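You operate a simulated robot arm through the tools that you are given. There is no shell and no other tool. Be economical: measure what you need, move in short steps, check, and stop when the job is done.

The job below is to be done with a simulated robot arm. You get a single attempt, and the scene is never put back.

JOB
Brush the mud off both trainers and put the shoe brush away.
Fine: the brush lives in the care box; close its lid again.

Only the result counts: the job must be done as asked and must still hold three seconds after the hand-in. Knocking over, shifting, dropping, spilling or breaking anything else fails it. Lids that push on must go on centred and level and be pressed home; caps that screw on are set level and turned clockwise until they are tight.

ROBOT AND FRAMES
A 7-joint arm with a two-finger parallel gripper, fixed in place. Base frame: the origin is at the foot of the arm, x ahead of it, y to its left, z up; the work surface is at about z = 0.866. Lengths are in m, angles in degrees, forces in N, time in s.
With the tool pointing down near the work surface it reaches from about 0.3 to 0.74 m from the base axis. Its first joint turns from -115.0 to 115.0 degrees. Payload 3.91 kg.
Tool frame: the origin (TCP) lies between the finger pads and is the grasp point; the fingertips stand 0.03 m ahead of it; z points along the fingers, y is the line along which they close. Largest opening 0.11 m; finger width 0.02, thickness 0.01; the body of the gripper, 0.048 by 0.112 m, starts 0.055 m behind the TCP.
Orientation is told as [roll, pitch, yaw] about the base's x, y, z axes, in that order, counted from this pose: with the fingers straight down and closing along the base's y, the tool's x points along the base's -x, its y along +y and its z along -z.

CONTROLS
- The arm moves only by the tool move_arm. Its argument "commands" is a list of rows, each a list of 7 numbers: the opening, from 0 (shut) to 1 (fully open), then the shift along the tool's x, y, z in m, then the turn, a rotation vector about the tool's x, y, z in degrees. In form: [[claw, dx, dy, dz, ax, ay, az], ...]. A call has 1 to 20 rows; each row shifts and turns the commanded pose from where the row before left it, along the tool's axes as they then stand. Rows are played at 5 a second. More than 0.05 m and 8.6 degrees between two rows, or a gripper value outside its range, and nothing of the call is played. Where a pose cannot be reached the arm comes as near as it can. A force on the tool above 90 N (or 10 N above the force at the start of the call, whichever is more), or a blocked arm, ends the call early, and 0.2 s more pass. Each finger travels about 0.108 m/s and halts on what it meets, pressing with about 32 N; the grip force reading is that of the motor and also rises with nothing between the fingers. The clock runs only during rows and for 0.2 s after the last one: add rows that do not move to give the fingers time. It gives the time, the measured TCP pose, the force on the tool (base axes), the opening and the grip force at its end, in the units of the frame above (readings bear some noise), and new pictures: "show" is both (left out), scene, wrist or none.
- Cameras (640 x 400 px; columns grow to the right, rows downward): "scene" is fixed at [0.0519, 0.5013, 1.7023]; the picture's right is [-0.23, -0.97, 0.00], its down [-0.75, 0.18, -0.63] and it looks along [0.62, -0.15, -0.77] (base axes); focal length 364 px, centre (320, 200). "wrist" rides on the gripper at [-0.036, 0, -0.057] in the tool frame; the picture's right is [0.00, -1.00, 0.00], its down [0.97, 0.00, -0.24] and it looks along [0.24, 0.00, 0.97] (tool axes); focal length 218 px, centre (320, 200). There is no depth. A picture from a camera that has moved, and an enlarged one, comes with that camera's place and axes in the base frame and with its lens.
- slide_trunk(by): slides the trunk up (or, below 0, down) by that many m; the arm rides with it, the base frame stays. It gives what a move gives, with no picture.
- close_up(camera, box): a new picture of the part [left, top, right, bottom] of that camera's present view, enlarged. The clock stands still meanwhile.
- job_done(): hands the job in; it is judged then, once.

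Work in short steps. Places have to be worked out from the pictures, the camera data and where the tool is seen: move nearer, look again, correct. Check each grasp and each placing, and mend what went wrong. You have 120 turns and 150 pictures in all, those below and enlarged ones among them. Open the gripper and draw the arm clear of the work before you hand the job in, unless the task says otherwise; then end with one line.

The tools are called after "Request:" as a command line: name --pt "numbers of a row" for each row, then --argument value for the rest, lists and objects as JSON in quotes. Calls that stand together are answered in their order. move_arm: Moves the arm, as the interface text tells. Its arguments: {"type":"object","properties":{"commands":{"type":"array","items":{"type":"array","items":{"type":"number"}}},"show":{"type":"string","enum":["both","scene","wrist","none"]}},"required":["commands"]} The other tools are called the same way: slide_trunk (by) slides the trunk up or down; close_up (camera, box) takes an enlarged picture of a part of a camera's view; job_done () hands the job in.

At the start:

```text
time: 0.0
ee_pos: [0.4717, 0.2264, 1.2423]
tool_rot: [0.0, 0.0, 0.0]
force: [-1.6, -1.1, -0.7]
opening: 0.1098
grasp_force: 0.1
trunk travel left (down, up): [-0.875, 0.115]
```

scene: 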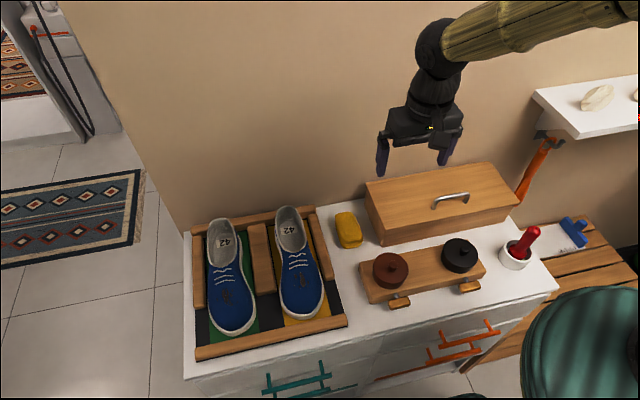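
wrist: 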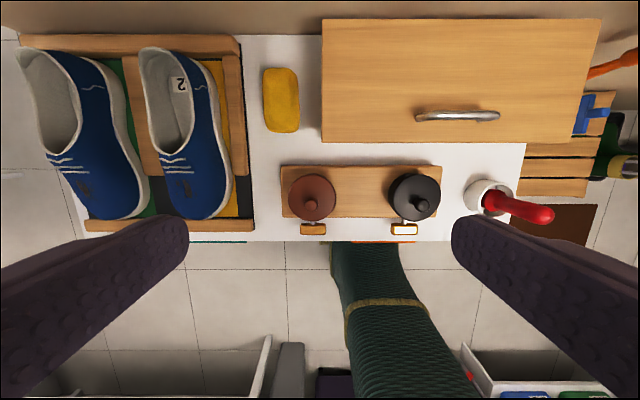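

I start by looking closely at the scene: the trainers, the care box and the candidates for a brush.

Request:
close_up --camera "scene" --box '[180, 190, 360, 360]'

Request:
close_up --camera "scene" --box '[350, 150, 610, 320]'

Request:
close_up --camera "wrist" --box '[0, 20, 260, 240]'

```text
2.35 times, centred on (270, 275) of scene
camera zoom: at [0.0519, 0.5013, 1.7023], right [-0.23, -0.97, 0.0], down [-0.75, 0.18, -0.63], along [0.62, -0.15, -0.77], focal length 856 px, centre (438, 24)
```

zoom: 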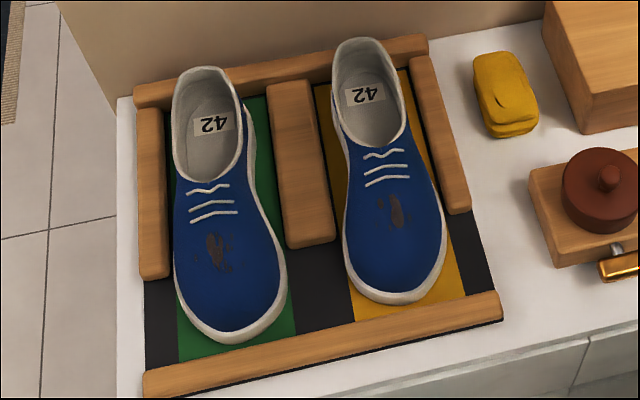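

```text
2.35 times, centred on (480, 235) of scene
camera zoom: at [0.0519, 0.5013, 1.7023], right [-0.23, -0.97, 0.0], down [-0.75, 0.18, -0.63], along [0.62, -0.15, -0.77], focal length 856 px, centre (-56, 118)
```

zoom: 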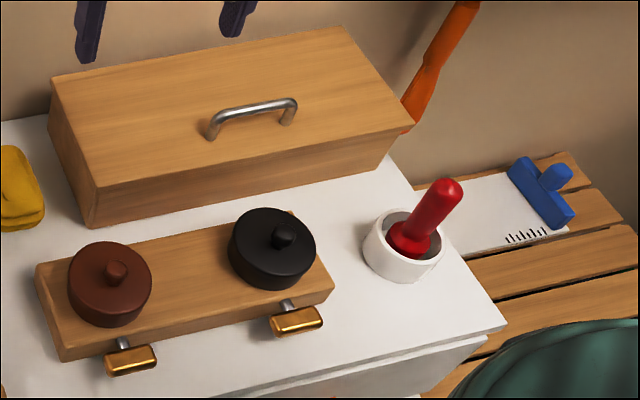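

```text
1.82 times, centred on (130, 130) of wrist
camera zoom: at [0.5072, 0.2242, 1.2992], right [0.0, -1.0, 0.0], down [-0.97, 0.0, 0.24], along [-0.24, 0.0, -0.97], focal length 397 px, centre (666, 327)
```

zoom: 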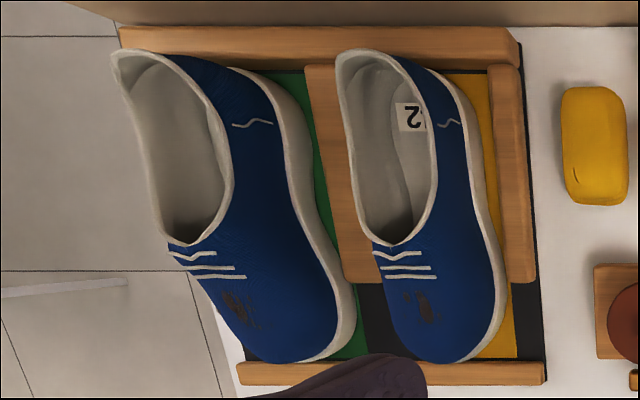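

The box has a handle near its front edge, so the lid is probably hinged at the back. I'm checking the seam and the pot more closely before touching anything.

Request:
close_up --camera "scene" --box '[360, 155, 530, 255]'

Request:
close_up --camera "wrist" --box '[310, 0, 640, 240]'

```text
3.76 times, centred on (445, 205) of scene
camera zoom: at [0.0519, 0.5013, 1.7023], right [-0.23, -0.97, 0.0], down [-0.75, 0.18, -0.63], along [0.62, -0.15, -0.77], focal length 1369 px, centre (-151, 181)
```

zoom: 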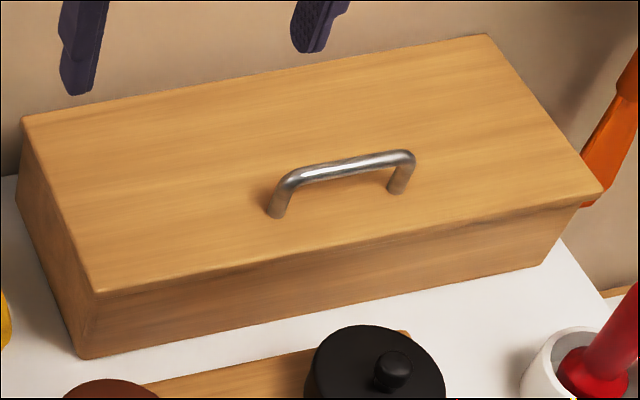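

```text
1.67 times, centred on (475, 120) of wrist
camera zoom: at [0.5072, 0.2242, 1.2992], right [0.0, -1.0, 0.0], down [-0.97, 0.0, 0.24], along [-0.24, 0.0, -0.97], focal length 364 px, centre (62, 333)
```

zoom: 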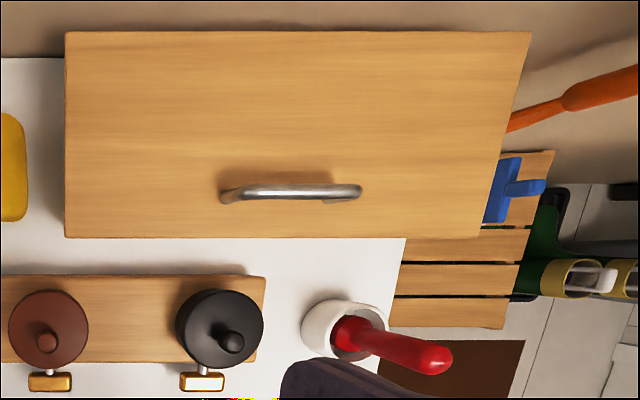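

Moving over the handle (estimated about x 0.563, y 0.023, top ≈0.98) and turning the fingers to close along base x.

Request:
move_arm --pt "1 -0.018 -0.04 0.01 0 0 0" --pt "1 -0.018 -0.04 0.01 0 0 0" --pt "1 -0.018 -0.04 0.01 0 0 0" --pt "1 -0.018 -0.04 0.01 0 0 0" --pt "1 -0.018 -0.04 0.01 0 0 0" --pt "1 0 0 0 0 0 8.1818" --pt "1 0 0 0 0 0 8.1818" --pt "1 0 0 0 0 0 8.1818" --pt "1 0 0 0 0 0 8.1818" --pt "1 0 0 0 0 0 8.1818" --pt "1 0 0 0 0 0 8.1818" --pt "1 0 0 0 0 0 8.1818" --pt "1 0 0 0 0 0 8.1818" --pt "1 0 0 0 0 0 8.1818" --pt "1 0 0 0 0 0 8.1818" --pt "1 0 0 0 0 0 8.182" --pt "1 0 0 0 0 0 0"

```text
time: 3.6
ee_pos: [0.5613, 0.0261, 1.1937]
tool_rot: [0.1, -0.1, -90.1]
force: [-0.9, 0.1, -0.7]
opening: 0.1104
grasp_force: 0.1
trunk travel left (down, up): [-0.875, 0.115]
camera wrist: at [0.5605, -0.0122, 1.249], right [-1.0, 0.0, 0.0], down [0.0, 0.97, 0.24], along [0.0, 0.24, -0.97], focal length 218 px, centre (320, 200)
```

scene: 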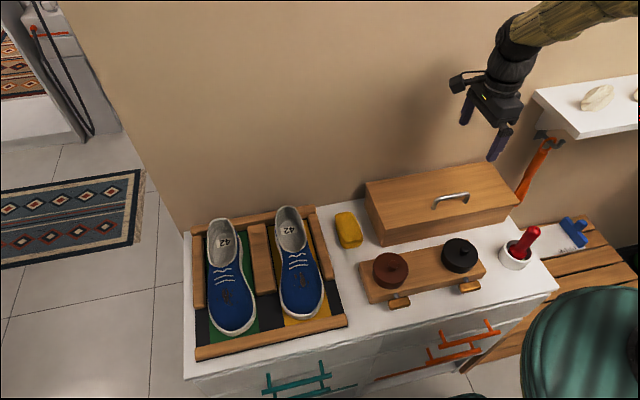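
wrist: 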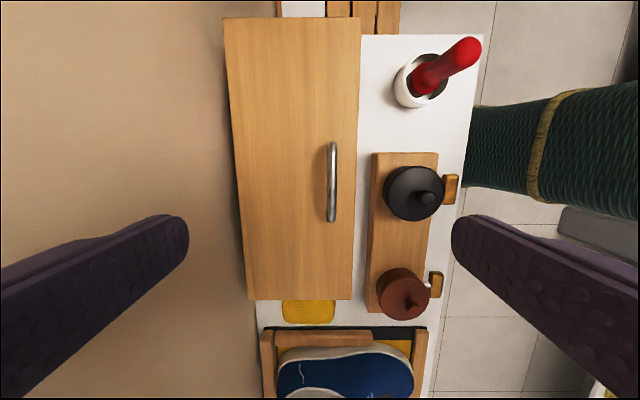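

The bar appears at about (0.546, 0.033). I close the opening to about 0.05 and descend to z≈1.05 to refine.

Request:
move_arm --pt "0.5 0.003 -0.008 0.045 0 0 0" --pt "0.5 0.004 -0.008 0.045 0 0 0" --pt "0.5 0 0 0.045 0 0 0" --pt "0.5 0 0 0 0 0 0"

```text
time: 4.6
ee_pos: [0.5437, 0.0312, 1.0596]
tool_rot: [-0.1, 0.0, -90.0]
force: [-0.4, 0.6, 0.2]
opening: 0.055
grasp_force: 0.0
trunk travel left (down, up): [-0.875, 0.115]
camera wrist: at [0.5435, -0.0066, 1.1153], right [-1.0, 0.0, 0.0], down [0.0, 0.97, 0.24], along [0.0, 0.24, -0.97], focal length 218 px, centre (320, 200)
```

scene: 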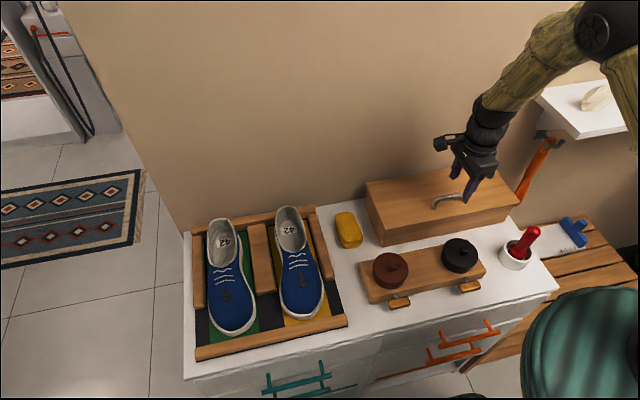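
wrist: 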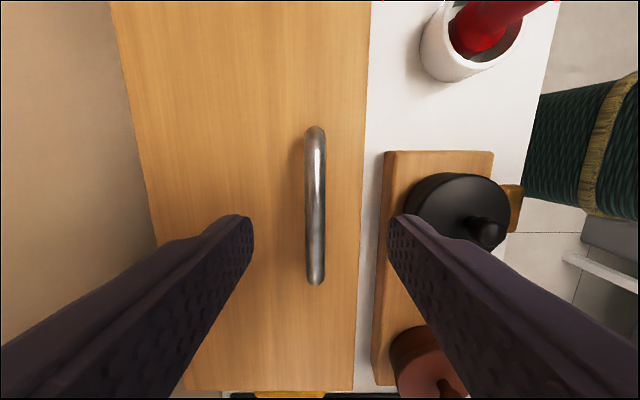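

The bar is centred between the fingers; I lower so the pads straddle it (TCP ≈0.988) and check.

Request:
move_arm --pt "0.5 -0.001 0.003 0.035 0 0 0" --pt "0.5 0 0 0.032 0 0 0" --pt "0.5 0 0 0 0 0 0"

Request:
close_up --camera "scene" --box '[400, 140, 530, 240]'

```text
time: 5.4
ee_pos: [0.5489, 0.0307, 0.9911]
tool_rot: [0.0, 0.0, -90.1]
force: [-0.2, -0.6, -0.4]
opening: 0.0547
grasp_force: 0.1
trunk travel left (down, up): [-0.875, 0.115]
camera wrist: at [0.5499, -0.0065, 1.0484], right [-1.0, 0.0, 0.0], down [0.0, 0.97, 0.24], along [0.0, 0.24, -0.97], focal length 218 px, centre (320, 200)
```

scene: 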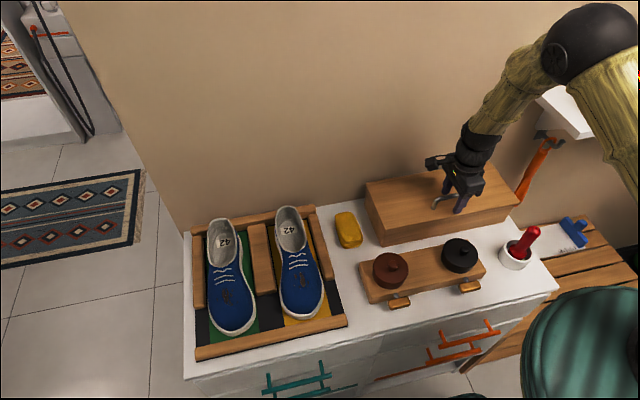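
wrist: 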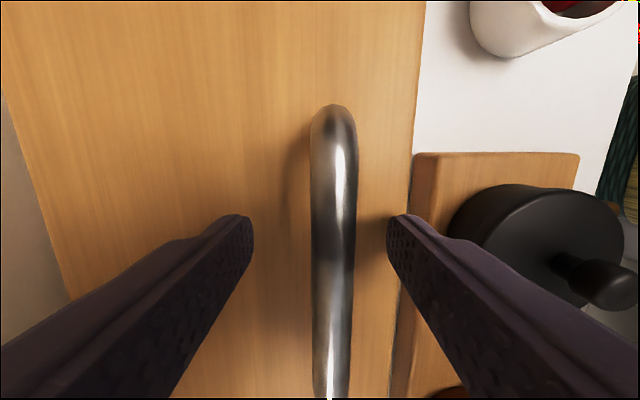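

```text
4.00 times, centred on (465, 190) of scene
camera zoom: at [0.0519, 0.5013, 1.7023], right [-0.23, -0.97, 0.0], down [-0.75, 0.18, -0.63], along [0.62, -0.15, -0.77], focal length 1455 px, centre (-260, 240)
```

zoom: 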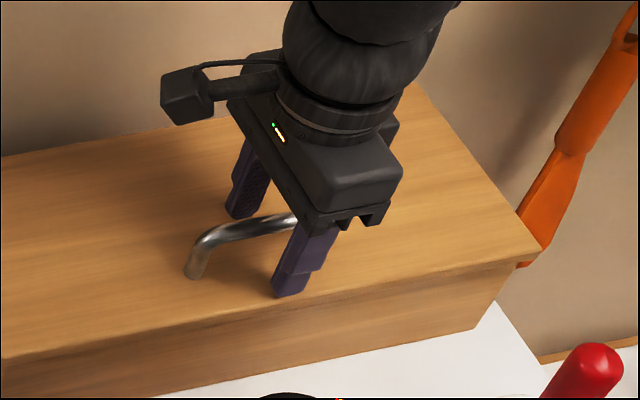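

The fingers straddle the bar near the lid surface; the bar is about 4 mm nearer. I shift and close.

Request:
move_arm --pt "0.5 0 -0.004 0.0 0 0 0" --pt "0.2 0 0 0 0 0 0" --pt "0 0 0 0 0 0 0" --pt "0 0 0 0 0 0 0" --pt "0 0 0 0 0 0 0" --show "wrist"

```text
time: 6.6
ee_pos: [0.5479, 0.0305, 0.9919]
tool_rot: [0.0, 0.1, -90.1]
force: [8.1, 0.7, 2.5]
opening: 0.0116
grasp_force: 44.9
trunk travel left (down, up): [-0.875, 0.115]
camera wrist: at [0.5463, -0.0066, 1.0479], right [-1.0, 0.0, 0.0], down [0.0, 0.97, 0.24], along [0.0, 0.24, -0.97], focal length 218 px, centre (320, 200)
```

wrist: 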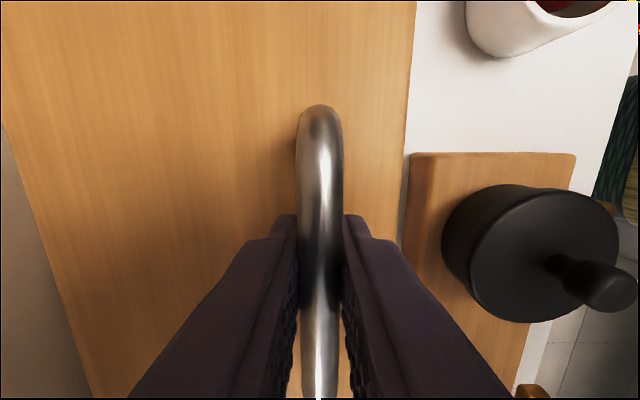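

The bar is held (0.0116). I lift 2 cm gently to learn how the lid moves.

Request:
move_arm --pt "0 0 -0.002 -0.008 0 0 0" --pt "0 0 0 -0.008 0 0 0" --pt "0 0 0.0 -0.008 0 0 0" --pt "0 0 0 0 0 0 0"

Request:
close_up --camera "scene" --box '[350, 140, 540, 260]'

```text
time: 7.6
ee_pos: [0.5542, 0.032, 1.0107]
tool_rot: [0.4, -0.1, -90.0]
force: [51.1, 2.9, -32.8]
opening: 0.0114
grasp_force: 44.9
trunk travel left (down, up): [-0.875, 0.115]
camera wrist: at [0.5544, -0.0065, 1.0673], right [-1.0, 0.0, -0.01], down [0.0, 0.97, 0.24], along [0.01, 0.24, -0.97], focal length 218 px, centre (320, 200)
```

scene: 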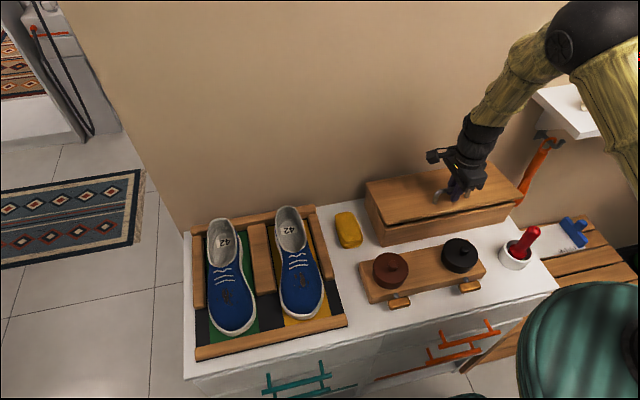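
wrist: 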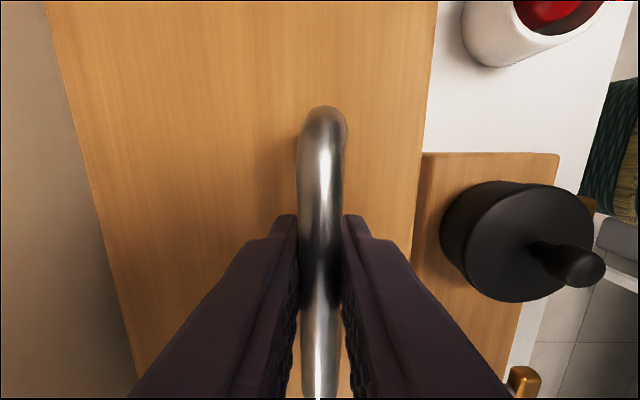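

```text
3.33 times, centred on (445, 200) of scene
camera zoom: at [0.0519, 0.5013, 1.7023], right [-0.23, -0.97, 0.0], down [-0.75, 0.18, -0.63], along [0.62, -0.15, -0.77], focal length 1212 px, centre (-97, 200)
```

zoom: 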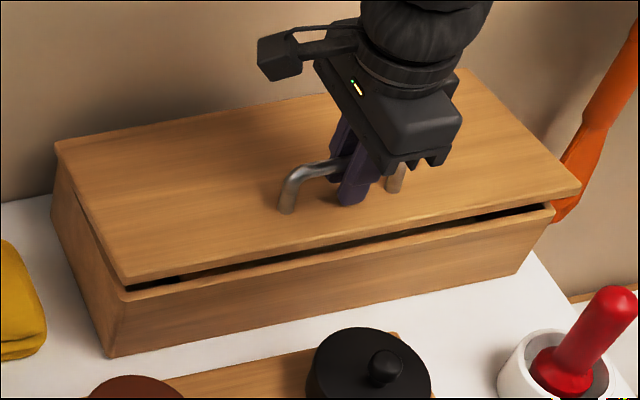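

The lid is hinged at the back. I relieve the side load, then open the fingers at this small angle to see whether the lid holds itself by friction.

Request:
move_arm --pt "0 0 0.01 -0.003 0 0 0" --pt "0 0 0 0 0 0 0" --pt "0.25 0 0 0 0 0 0" --pt "0.25 0 0 0 0 0 0" --pt "0.25 0 0 0 0 0 0" --show "none"

Request:
close_up --camera "scene" --box '[350, 140, 540, 260]'

```text
time: 8.8
ee_pos: [0.5544, 0.032, 1.0175]
tool_rot: [-0.1, 0.0, -90.0]
force: [-0.2, -1.0, -0.9]
opening: 0.0275
grasp_force: 0.1
trunk travel left (down, up): [-0.875, 0.115]
```

```text
3.33 times, centred on (445, 200) of scene
camera zoom: at [0.0519, 0.5013, 1.7023], right [-0.23, -0.97, 0.0], down [-0.75, 0.18, -0.63], along [0.62, -0.15, -0.77], focal length 1212 px, centre (-97, 200)
```

zoom: 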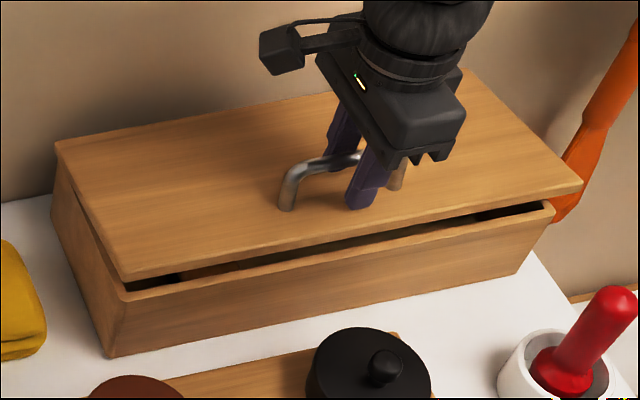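

The hinge holds by friction. I re-grip and follow the arc to about 45°.

Request:
move_arm --pt "0 0 0 0 0 0 0" --pt "0 0 0 0 0 0 0" --pt "0 0 0.0073 -0.0112 0 0 0" --pt "0 0 0.0073 -0.0112 0 0 0" --pt "0 0 0.0084 -0.0088 0 0 0" --pt "0 0 0.0084 -0.0088 0 0 0" --pt "0 0 0.0098 -0.0072 0 0 0" --pt "0 0 0.0098 -0.0072 0 0 0" --pt "0 0 0 0 0 0 0"

```text
time: 10.8
ee_pos: [0.605, 0.0314, 1.0715]
tool_rot: [-0.2, 0.0, -90.0]
force: [1.9, 4.8, -9.1]
opening: 0.0116
grasp_force: 45.2
trunk travel left (down, up): [-0.875, 0.115]
camera wrist: at [0.6042, -0.0056, 1.1278], right [-1.0, 0.0, 0.0], down [0.0, 0.97, 0.24], along [0.0, 0.24, -0.97], focal length 218 px, centre (320, 200)
```

scene: 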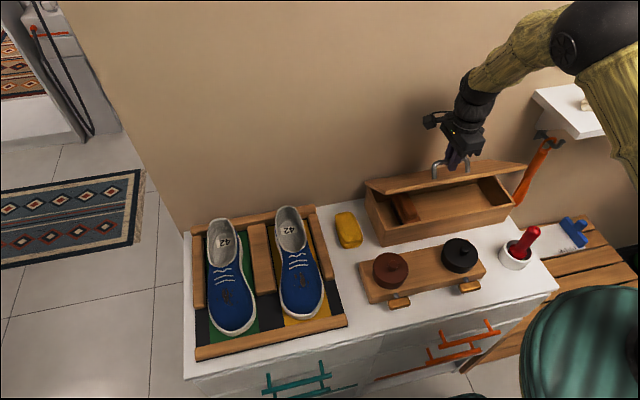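
wrist: 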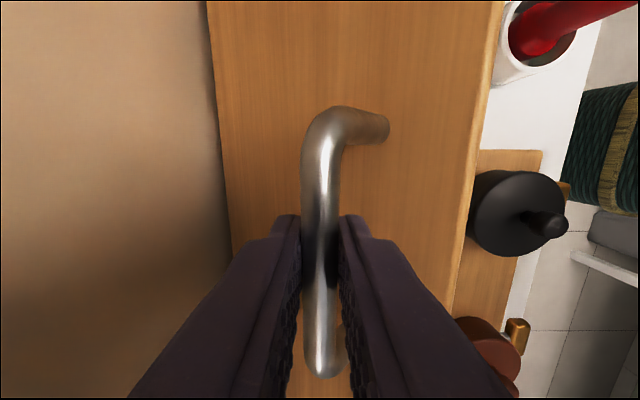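

The lid follows nicely and something brown lies in the left of the box. I continue to about 60°.

Request:
move_arm --pt "0 0 0.0109 -0.0054 0 0 0" --pt "0 0 0.0109 -0.0054 0 0 0" --pt "0 0 0.0117 -0.0034 0 0 0" --pt "0 0 0.0117 -0.0034 0 0 0" --pt "0 0 0 0 0 0 0" --show "scene"

Request:
close_up --camera "scene" --box '[350, 90, 550, 260]'

```text
time: 12.0
ee_pos: [0.6432, 0.0309, 1.0894]
tool_rot: [-0.3, 0.0, -90.1]
force: [-30.2, 11.6, -19.7]
opening: 0.0115
grasp_force: 45.0
trunk travel left (down, up): [-0.875, 0.115]
```

scene: 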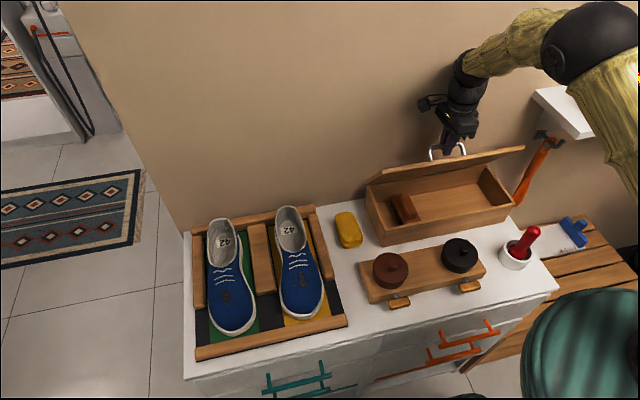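

```text
2.35 times, centred on (450, 175) of scene
camera zoom: at [0.0519, 0.5013, 1.7023], right [-0.23, -0.97, 0.0], down [-0.75, 0.18, -0.63], along [0.62, -0.15, -0.77], focal length 856 px, centre (14, 259)
```

zoom: 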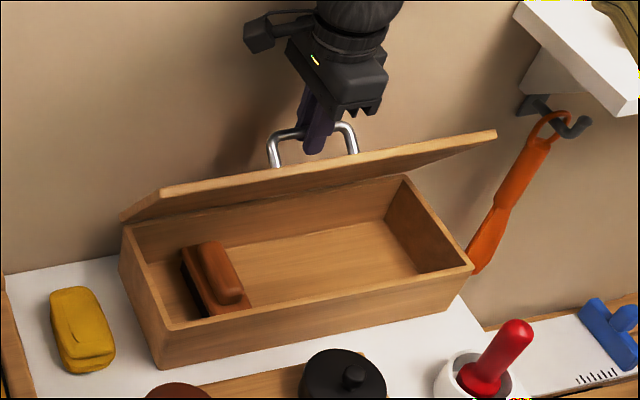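

The lid is at about 60° and the brush (brown block) is in the left of the box. I release, rise clear of the bar and come forward, then turn back to yaw 0 so the slim side faces the lid.

Request:
move_arm --pt "0.3 0 -0.004 0 0 0 0" --pt "0.3 0 0 0 0 0 0" --pt "0.3 0 0 -0.04 0 0 0" --pt "0.3 0 -0.02 -0.04 0 0 0" --pt "0.1 0 -0.045 0 0 0 0" --pt "0 0 -0.045 0 0 0 0" --pt "0 0 -0.045 0 0 0 0" --pt "0 0 0 0 0 0 -8.182" --pt "0 0 0 0 0 0 -8.182" --pt "0 0 0 0 0 0 -8.182" --pt "0 0 0 0 0 0 -8.182" --pt "0 0 0 0 0 0 -8.182" --pt "0 0 0 0 0 0 -8.182" --pt "0 0 0 0 0 0 -8.182" --pt "0 0 0 0 0 0 -8.182" --pt "0 0 0 0 0 0 -8.182" --pt "0 0 0 0 0 0 -8.182" --pt "0 0 0 0 0 0 -8.182" --pt "0 0 0 0 0 0 0"

Request:
close_up --camera "scene" --box '[350, 110, 550, 260]'

```text
time: 16.0
ee_pos: [0.4896, 0.0331, 1.1695]
tool_rot: [-0.1, -0.2, 0.1]
force: [-0.1, 1.2, -0.3]
opening: 0.0003
grasp_force: 32.0
trunk travel left (down, up): [-0.875, 0.115]
camera wrist: at [0.5251, 0.0304, 1.2266], right [0.0, -1.0, 0.0], down [-0.97, 0.0, 0.24], along [-0.24, 0.0, -0.97], focal length 218 px, centre (320, 200)
```

scene: 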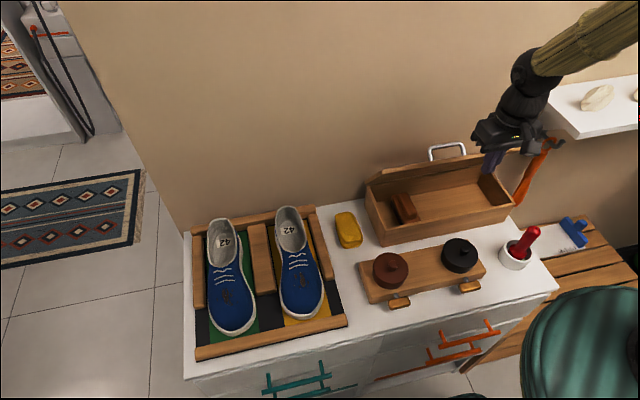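
wrist: 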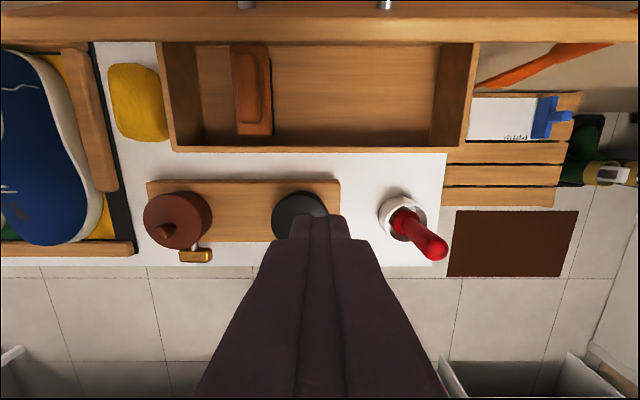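

```text
2.67 times, centred on (450, 185) of scene
camera zoom: at [0.0519, 0.5013, 1.7023], right [-0.23, -0.97, 0.0], down [-0.75, 0.18, -0.63], along [0.62, -0.15, -0.77], focal length 970 px, centre (-27, 240)
```

zoom: 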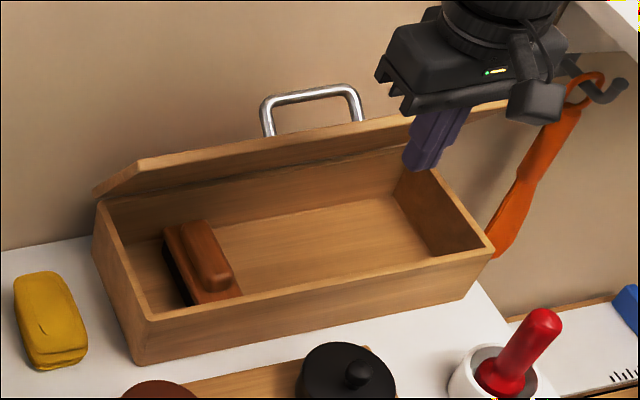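

The lid holds at ~60°. I lower the closed fingers in front of the lid's edge and push it further back.

Request:
move_arm --pt "0 0 0 0.035 0 0 0" --pt "0 -0.02 0 0.035 0 0 0" --pt "0 -0.03 0 0 0 0 0" --pt "0 -0.03 0 0 0 0 0" --pt "0 -0.02 0 0 0 0 0" --pt "0 -0.015 0 0 0 0 0" --pt "0 -0.015 0 0 0 0 0" --pt "0 -0.01 0 0 0 0 0" --pt "0 0 0 0 0 0 0"

Request:
close_up --camera "scene" --box '[350, 90, 550, 260]'

```text
time: 18.0
ee_pos: [0.6145, 0.0294, 1.1037]
tool_rot: [-0.1, 0.9, 0.0]
force: [-63.6, -8.3, 15.1]
opening: 0.0001
grasp_force: 31.5
trunk travel left (down, up): [-0.875, 0.115]
camera wrist: at [0.6513, 0.0275, 1.1592], right [0.0, -1.0, 0.0], down [-0.97, 0.0, 0.25], along [-0.25, 0.0, -0.97], focal length 218 px, centre (320, 200)
```

scene: 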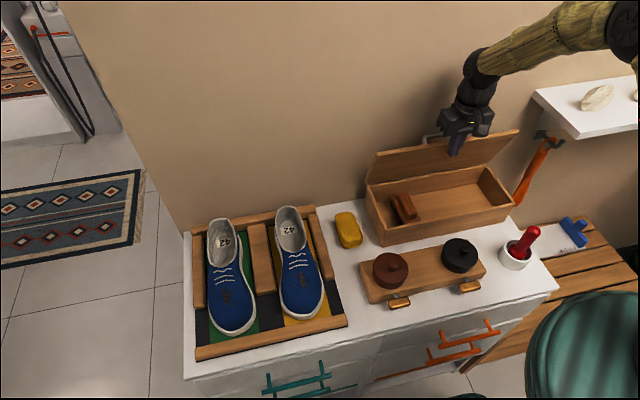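
wrist: 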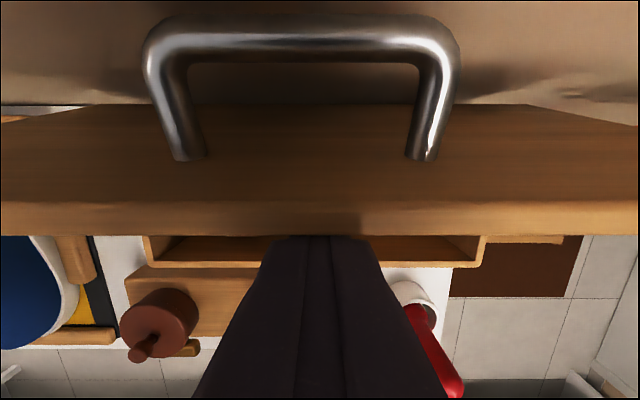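

```text
2.35 times, centred on (450, 175) of scene
camera zoom: at [0.0519, 0.5013, 1.7023], right [-0.23, -0.97, 0.0], down [-0.75, 0.18, -0.63], along [0.62, -0.15, -0.77], focal length 856 px, centre (14, 259)
```

zoom: 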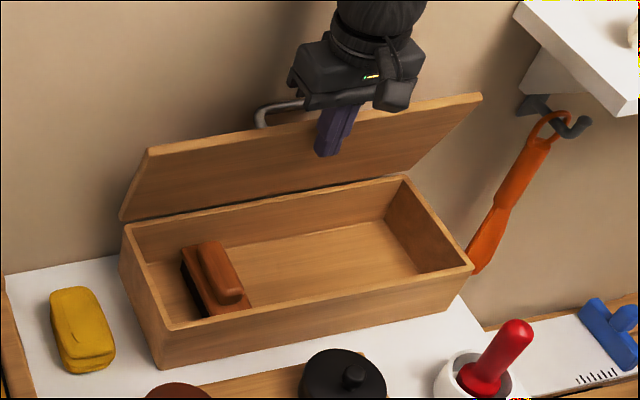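

The lid now stands at about 75° against its stop (63 N), so I go no further. I back off, rise, and move over the brush (estimated centre x≈0.593, y≈0.118).

Request:
move_arm --pt "0 0.03 0 0 0 0 0" --pt "0 0.04 0 0 0 0 0" --pt "0.3 0.0 0.03 -0.02 0 0 0" --pt "0.6 0 0.03 0 0 0 0" --pt "0.8 0 0.028 0 0 0 0" --pt "0.8 0 0 0 0 0 0"

Request:
close_up --camera "wrist" --box '[200, 0, 440, 150]'

```text
time: 19.4
ee_pos: [0.5604, 0.1204, 1.1199]
tool_rot: [-0.1, 0.0, -0.1]
force: [0.7, -0.5, -0.2]
opening: 0.0882
grasp_force: 0.0
trunk travel left (down, up): [-0.875, 0.115]
camera wrist: at [0.596, 0.1176, 1.1762], right [0.0, -1.0, 0.0], down [-0.97, 0.0, 0.24], along [-0.24, 0.0, -0.97], focal length 218 px, centre (320, 200)
```

scene: 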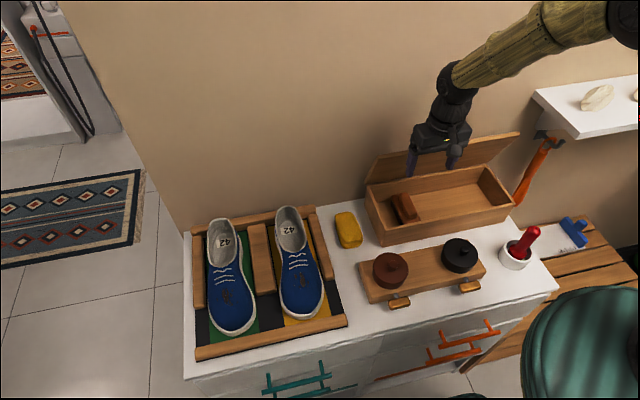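
wrist: 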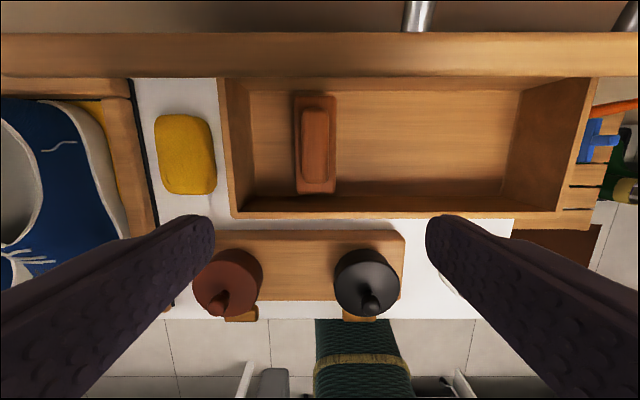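

```text
2.67 times, centred on (320, 75) of wrist
camera zoom: at [0.596, 0.1176, 1.1762], right [0.0, -1.0, 0.0], down [-0.97, 0.0, 0.24], along [-0.24, 0.0, -0.97], focal length 582 px, centre (320, 533)
```

zoom: 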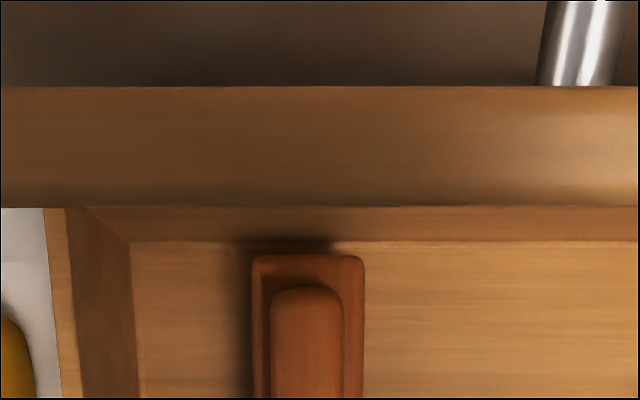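

The brush is a block with a narrower grip on top, centre about (0.597, 0.122). I descend part-way with the opening at 0.07 and check.

Request:
move_arm --pt "0.64 -0.01 0.001 0.04 0 0 0" --pt "0.64 -0.01 0.001 0.04 0 0 0" --pt "0.64 -0.01 0.0 0.04 0 0 0" --pt "0.64 0 0 0.035 0 0 0" --pt "0.64 0 0 0 0 0 0"

Request:
close_up --camera "scene" --box '[360, 110, 530, 250]'

```text
time: 20.1
ee_pos: [0.5879, 0.1232, 1.0432]
tool_rot: [0.4, -2.3, -0.1]
force: [-31.6, -5.9, 45.0]
opening: 0.0704
grasp_force: 0.1
trunk travel left (down, up): [-0.875, 0.115]
stopped in row 3: the force on the tool passed its limit (the readings are from after the stop); the commanded pose is now the measured one
camera wrist: at [0.6214, 0.1212, 1.1006], right [0.0, -1.0, -0.01], down [-0.98, 0.0, 0.2], along [-0.2, 0.01, -0.98], focal length 218 px, centre (320, 200)
```

scene: 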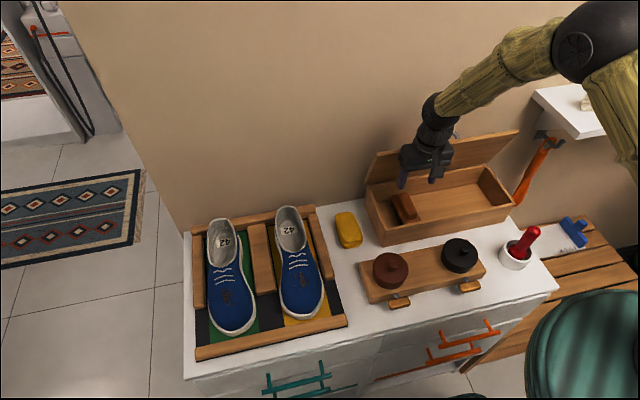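
wrist: 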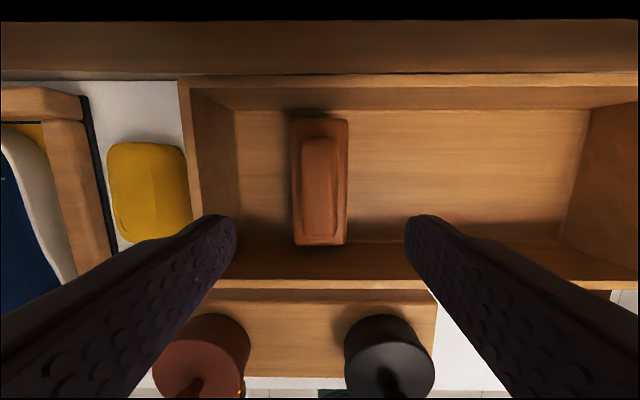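

```text
2.86 times, centred on (445, 180) of scene
camera zoom: at [0.0519, 0.5013, 1.7023], right [-0.23, -0.97, 0.0], down [-0.75, 0.18, -0.63], along [0.62, -0.15, -0.77], focal length 1039 px, centre (-37, 257)
```

zoom: 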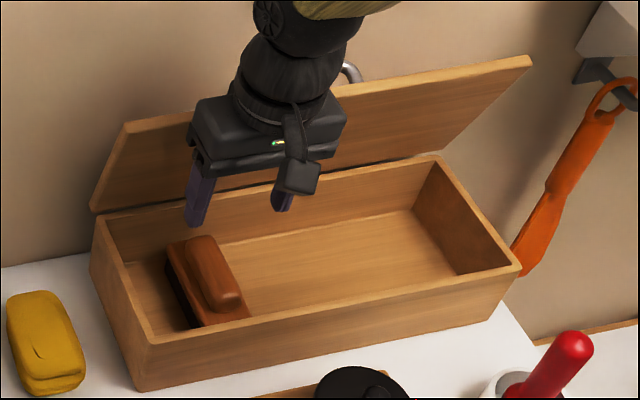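

The lid's edge presses on the wrist behind, so the approach needs a lean. I back off a little, lean the gripper about 14° towards me and come down on the grip at x≈0.582.

Request:
move_arm --pt "0.64 0.025 0 0 0 -5 0" --pt "0.64 0 0 0 0 -6.7 0" --pt "0.64 0.0026 -0.0005 0.0365 0 0 0" --pt "0.64 0.0026 -0.0005 0.0365 0 0 0" --pt "0.64 0.0026 0 0.0365 0 0 0" --pt "0.64 0 0 0 0 0 0"

Request:
close_up --camera "scene" --box '[360, 110, 530, 250]'

```text
time: 21.0
ee_pos: [0.5747, 0.1268, 1.0234]
tool_rot: [1.1, -15.9, -0.2]
force: [-40.4, -6.3, 86.1]
opening: 0.0704
grasp_force: 0.1
trunk travel left (down, up): [-0.875, 0.115]
stopped in row 4: the force on the tool passed its limit (the readings are from after the stop); the commanded pose is now the measured one
camera wrist: at [0.5932, 0.1249, 1.0873], right [0.0, -1.0, -0.02], down [-1.0, 0.0, -0.03], along [0.03, 0.02, -1.0], focal length 218 px, centre (320, 200)
```

scene: 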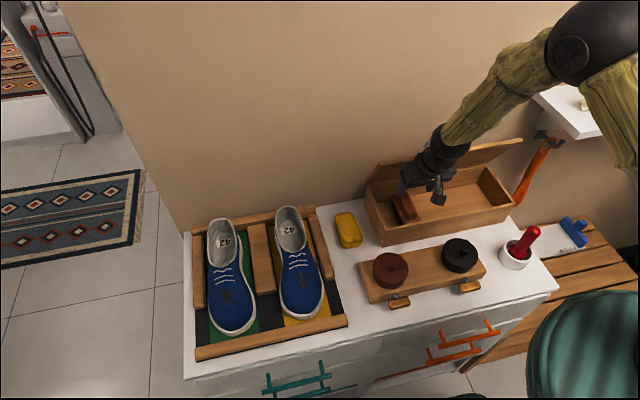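
wrist: 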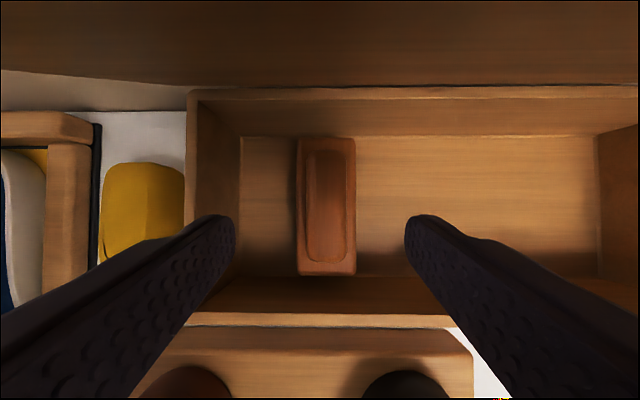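

```text
2.86 times, centred on (445, 180) of scene
camera zoom: at [0.0519, 0.5013, 1.7023], right [-0.23, -0.97, 0.0], down [-0.75, 0.18, -0.63], along [0.62, -0.15, -0.77], focal length 1039 px, centre (-37, 257)
```

zoom: 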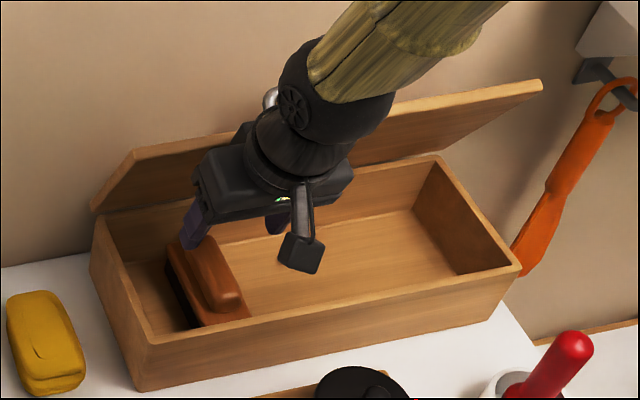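

The lean wasn't enough: the camera side still caught the lid and pushed it down a bit. I back out, push the lid up to its stop again, then try a more forward grip.

Request:
move_arm --pt "0.64 0.02 0 -0.03 0 0 0" --pt "0.64 0.016 0 -0.035 0 0 0" --pt "0.5 0 0 -0.028 0 8 0" --pt "0.3 0 -0.03 0 0 7.9 0" --pt "0 0 -0.03 0 0 0 0" --pt "0 0 -0.033 0 0 0 0" --pt "0 -0.03 0 0 0 0 0" --pt "0 -0.03 0 0 0 0 0" --pt "0 -0.025 0 0 0 0 0" --pt "0 -0.015 0 0 0 0 0" --pt "0 -0.015 0 0 0 0 0" --pt "0 0 0 0 0 0 0"

Request:
close_up --camera "scene" --box '[350, 90, 550, 260]'

```text
time: 23.6
ee_pos: [0.6138, 0.037, 1.0852]
tool_rot: [0.6, 3.1, 0.3]
force: [-82.7, 0.3, 1.1]
opening: 0.0002
grasp_force: 32.1
trunk travel left (down, up): [-0.875, 0.115]
camera wrist: at [0.6523, 0.0344, 1.139], right [0.0, -1.0, -0.01], down [-0.96, -0.01, 0.29], along [-0.29, 0.01, -0.96], focal length 218 px, centre (320, 200)
```

scene: 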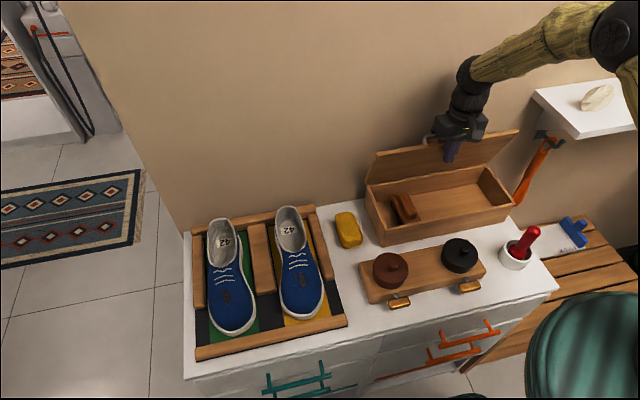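
wrist: 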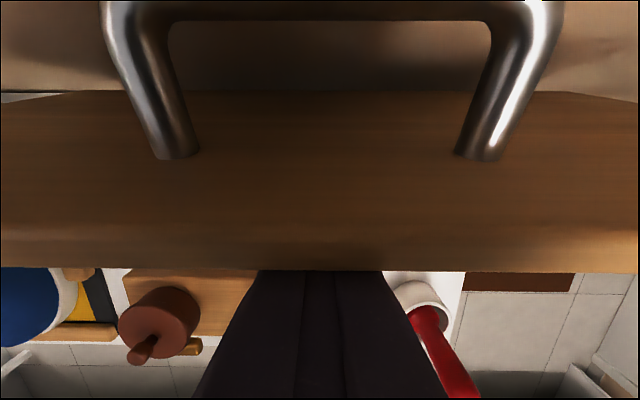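

```text
2.35 times, centred on (450, 175) of scene
camera zoom: at [0.0519, 0.5013, 1.7023], right [-0.23, -0.97, 0.0], down [-0.75, 0.18, -0.63], along [0.62, -0.15, -0.77], focal length 856 px, centre (14, 259)
```

zoom: 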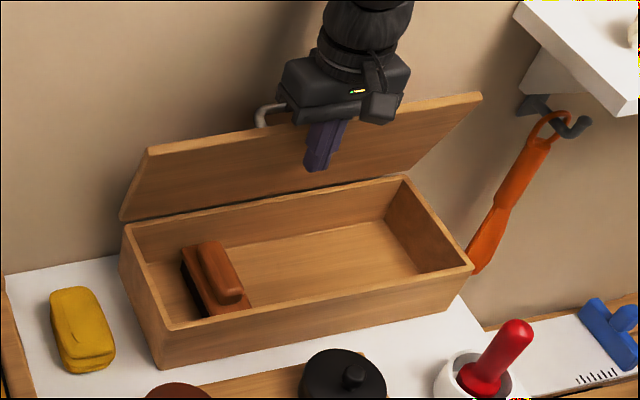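

The lid's stop is about 70°. I'll instead enter along a slanted line: lean 20° and approach along the tool axis so the camera side stays ahead of the lid edge.

Request:
move_arm --pt "0 0.045 0 0 0 0 0" --pt "0 0.045 0 0 0 0 0" --pt "0.3 0.005 0.03 0 0 -6.7 0" --pt "0.5 0 0.03 0 0 -6.7 0" --pt "0.64 0 0.026 0 0 -6.6 0" --pt "0.64 0 0 0 0 0 0" --show "wrist"

```text
time: 25.0
ee_pos: [0.5402, 0.1191, 1.086]
tool_rot: [0.8, -18.5, 0.0]
force: [0.1, -0.5, -0.1]
opening: 0.0702
grasp_force: 0.0
trunk travel left (down, up): [-0.875, 0.115]
camera wrist: at [0.5554, 0.1175, 1.1517], right [0.0, -1.0, -0.01], down [-1.0, 0.0, -0.08], along [0.08, 0.01, -1.0], focal length 218 px, centre (320, 200)
```

wrist: 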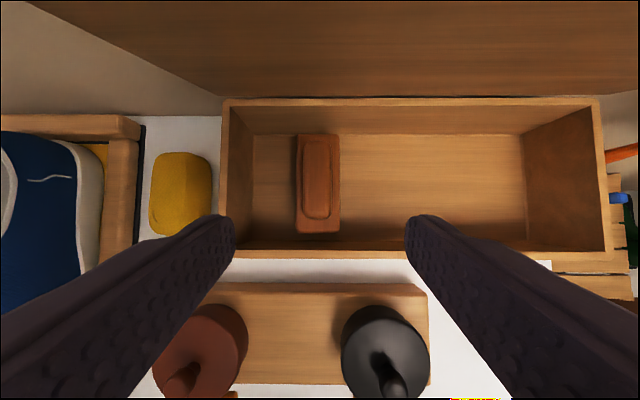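

The view is clear: brush centre about (0.591, 0.122). I advance 13 cm along the tool axis.

Request:
move_arm --pt "0.64 0.001 0.001 0.04 0.8 0 0" --pt "0.64 0.001 0.001 0.045 0 0 0" --pt "0.64 0.001 0.001 0.045 0 0 0" --pt "0.64 0 0 0 0 0 0"

Request:
close_up --camera "scene" --box '[360, 110, 530, 250]'

```text
time: 26.0
ee_pos: [0.5765, 0.125, 0.9626]
tool_rot: [-0.1, -18.3, 0.0]
force: [0.0, 0.1, -0.2]
opening: 0.0706
grasp_force: 0.1
trunk travel left (down, up): [-0.875, 0.115]
camera wrist: at [0.5921, 0.1231, 1.027], right [0.0, -1.0, 0.0], down [-1.0, 0.0, -0.08], along [0.08, 0.0, -1.0], focal length 218 px, centre (320, 200)
```

scene: 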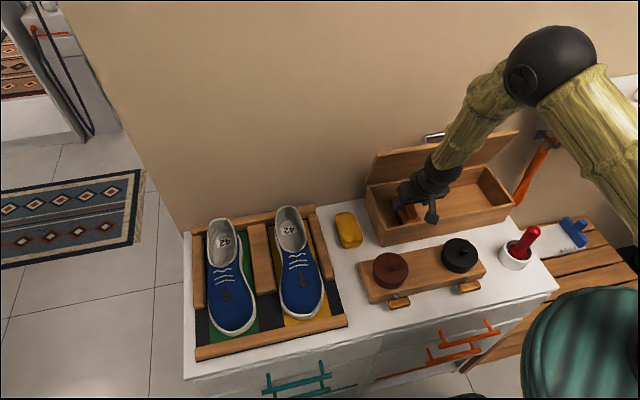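
wrist: 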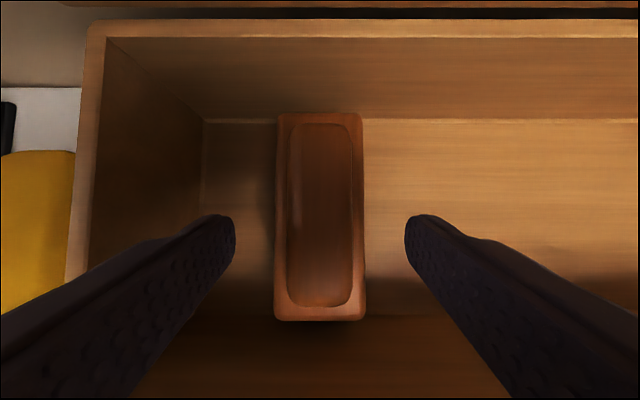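

```text
2.86 times, centred on (445, 180) of scene
camera zoom: at [0.0519, 0.5013, 1.7023], right [-0.23, -0.97, 0.0], down [-0.75, 0.18, -0.63], along [0.62, -0.15, -0.77], focal length 1039 px, centre (-37, 257)
```

zoom: 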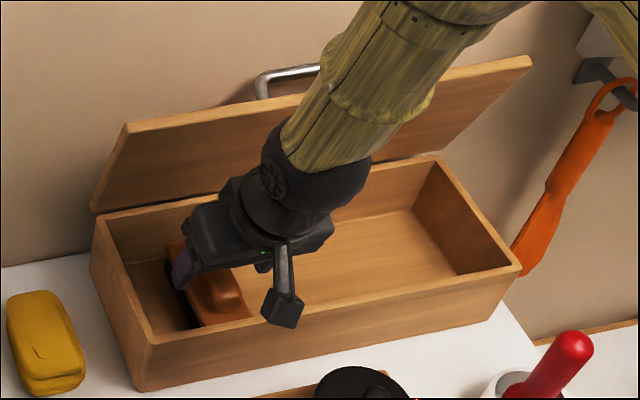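

The brush is centred between the fingers. I go on 3.6 cm along the axis so the pads flank the grip, then check.

Request:
move_arm --pt "0.64 0 -0.001 0.018 0 0 0" --pt "0.64 0 0 0.018 0 0 0" --pt "0.64 0 0 0 0 0 0"

Request:
close_up --camera "scene" --box '[370, 160, 460, 250]'

```text
time: 26.8
ee_pos: [0.5893, 0.1242, 0.9304]
tool_rot: [-0.1, -18.3, -0.1]
force: [-0.1, -0.4, 0.3]
opening: 0.0705
grasp_force: 0.0
trunk travel left (down, up): [-0.875, 0.115]
camera wrist: at [0.605, 0.123, 0.9941], right [0.0, -1.0, 0.0], down [-1.0, 0.0, -0.08], along [0.08, 0.0, -1.0], focal length 218 px, centre (320, 200)
```

scene: 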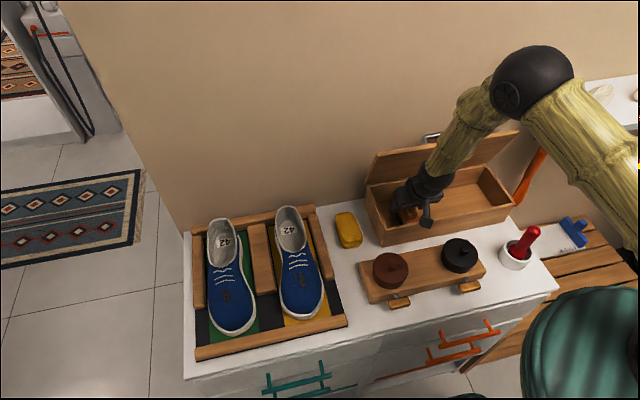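
wrist: 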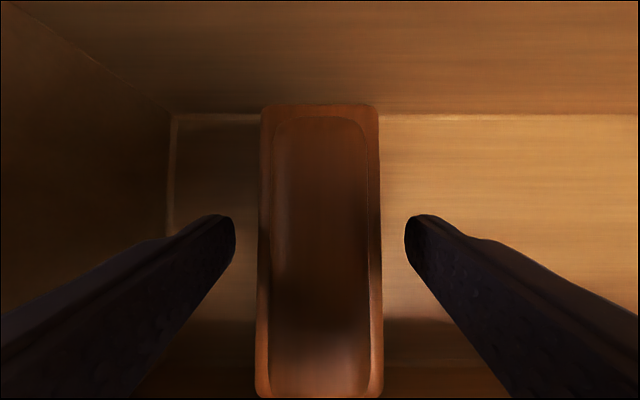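

```text
4.44 times, centred on (415, 205) of scene
camera zoom: at [0.0519, 0.5013, 1.7023], right [-0.23, -0.97, 0.0], down [-0.75, 0.18, -0.63], along [0.62, -0.15, -0.77], focal length 1616 px, centre (-102, 178)
```

zoom: 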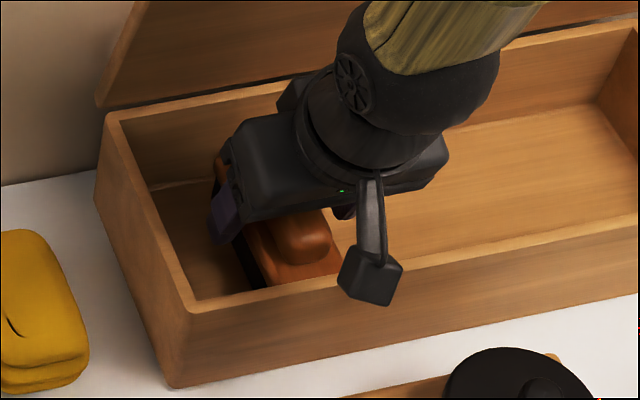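

Tips are around the block-top level. I close on the grip.

Request:
move_arm --pt "0.4 0 0 0 0 0 0" --pt "0.2 0 0 0 0 0 0" --pt "0 0 0 0 0 0 0" --pt "0 0 0 0 0 0 0" --pt "0 0 0 0 0 0 0" --show "wrist"

```text
time: 28.0
ee_pos: [0.5892, 0.1256, 0.9289]
tool_rot: [-0.2, -18.3, -0.1]
force: [0.3, -0.2, 0.6]
opening: 0.0494
grasp_force: 32.3
trunk travel left (down, up): [-0.875, 0.115]
camera wrist: at [0.6051, 0.123, 0.9939], right [0.0, -1.0, 0.0], down [-1.0, 0.0, -0.08], along [0.08, 0.0, -1.0], focal length 218 px, centre (320, 200)
```

wrist: 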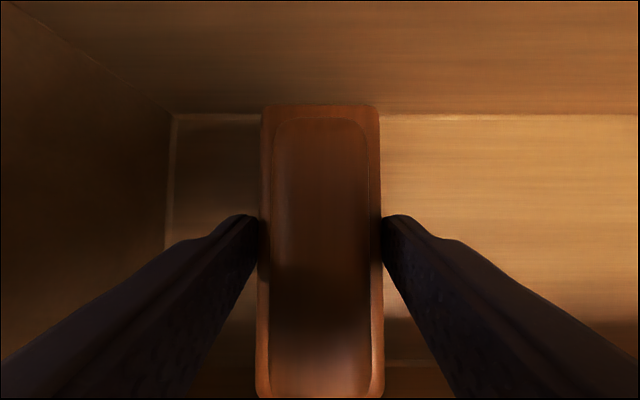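

The fingers hold the block's sides (0.049) but only with the tips; I reopen a little, go 8 mm deeper and grip again.

Request:
move_arm --pt "0.56 0 0 0 0 0 0" --pt "0.56 0 -0.001 0.008 0 0 0" --pt "0.56 0 0 0 0 0 0" --pt "0.2 0 0 0 0 0 0" --pt "0 0 0 0 0 0 0" --pt "0 0 0 0 0 0 0" --show "none"

```text
time: 29.4
ee_pos: [0.5918, 0.123, 0.9223]
tool_rot: [-0.1, -18.3, 0.0]
force: [0.1, 1.0, -0.2]
opening: 0.0495
grasp_force: 32.2
trunk travel left (down, up): [-0.875, 0.115]
```

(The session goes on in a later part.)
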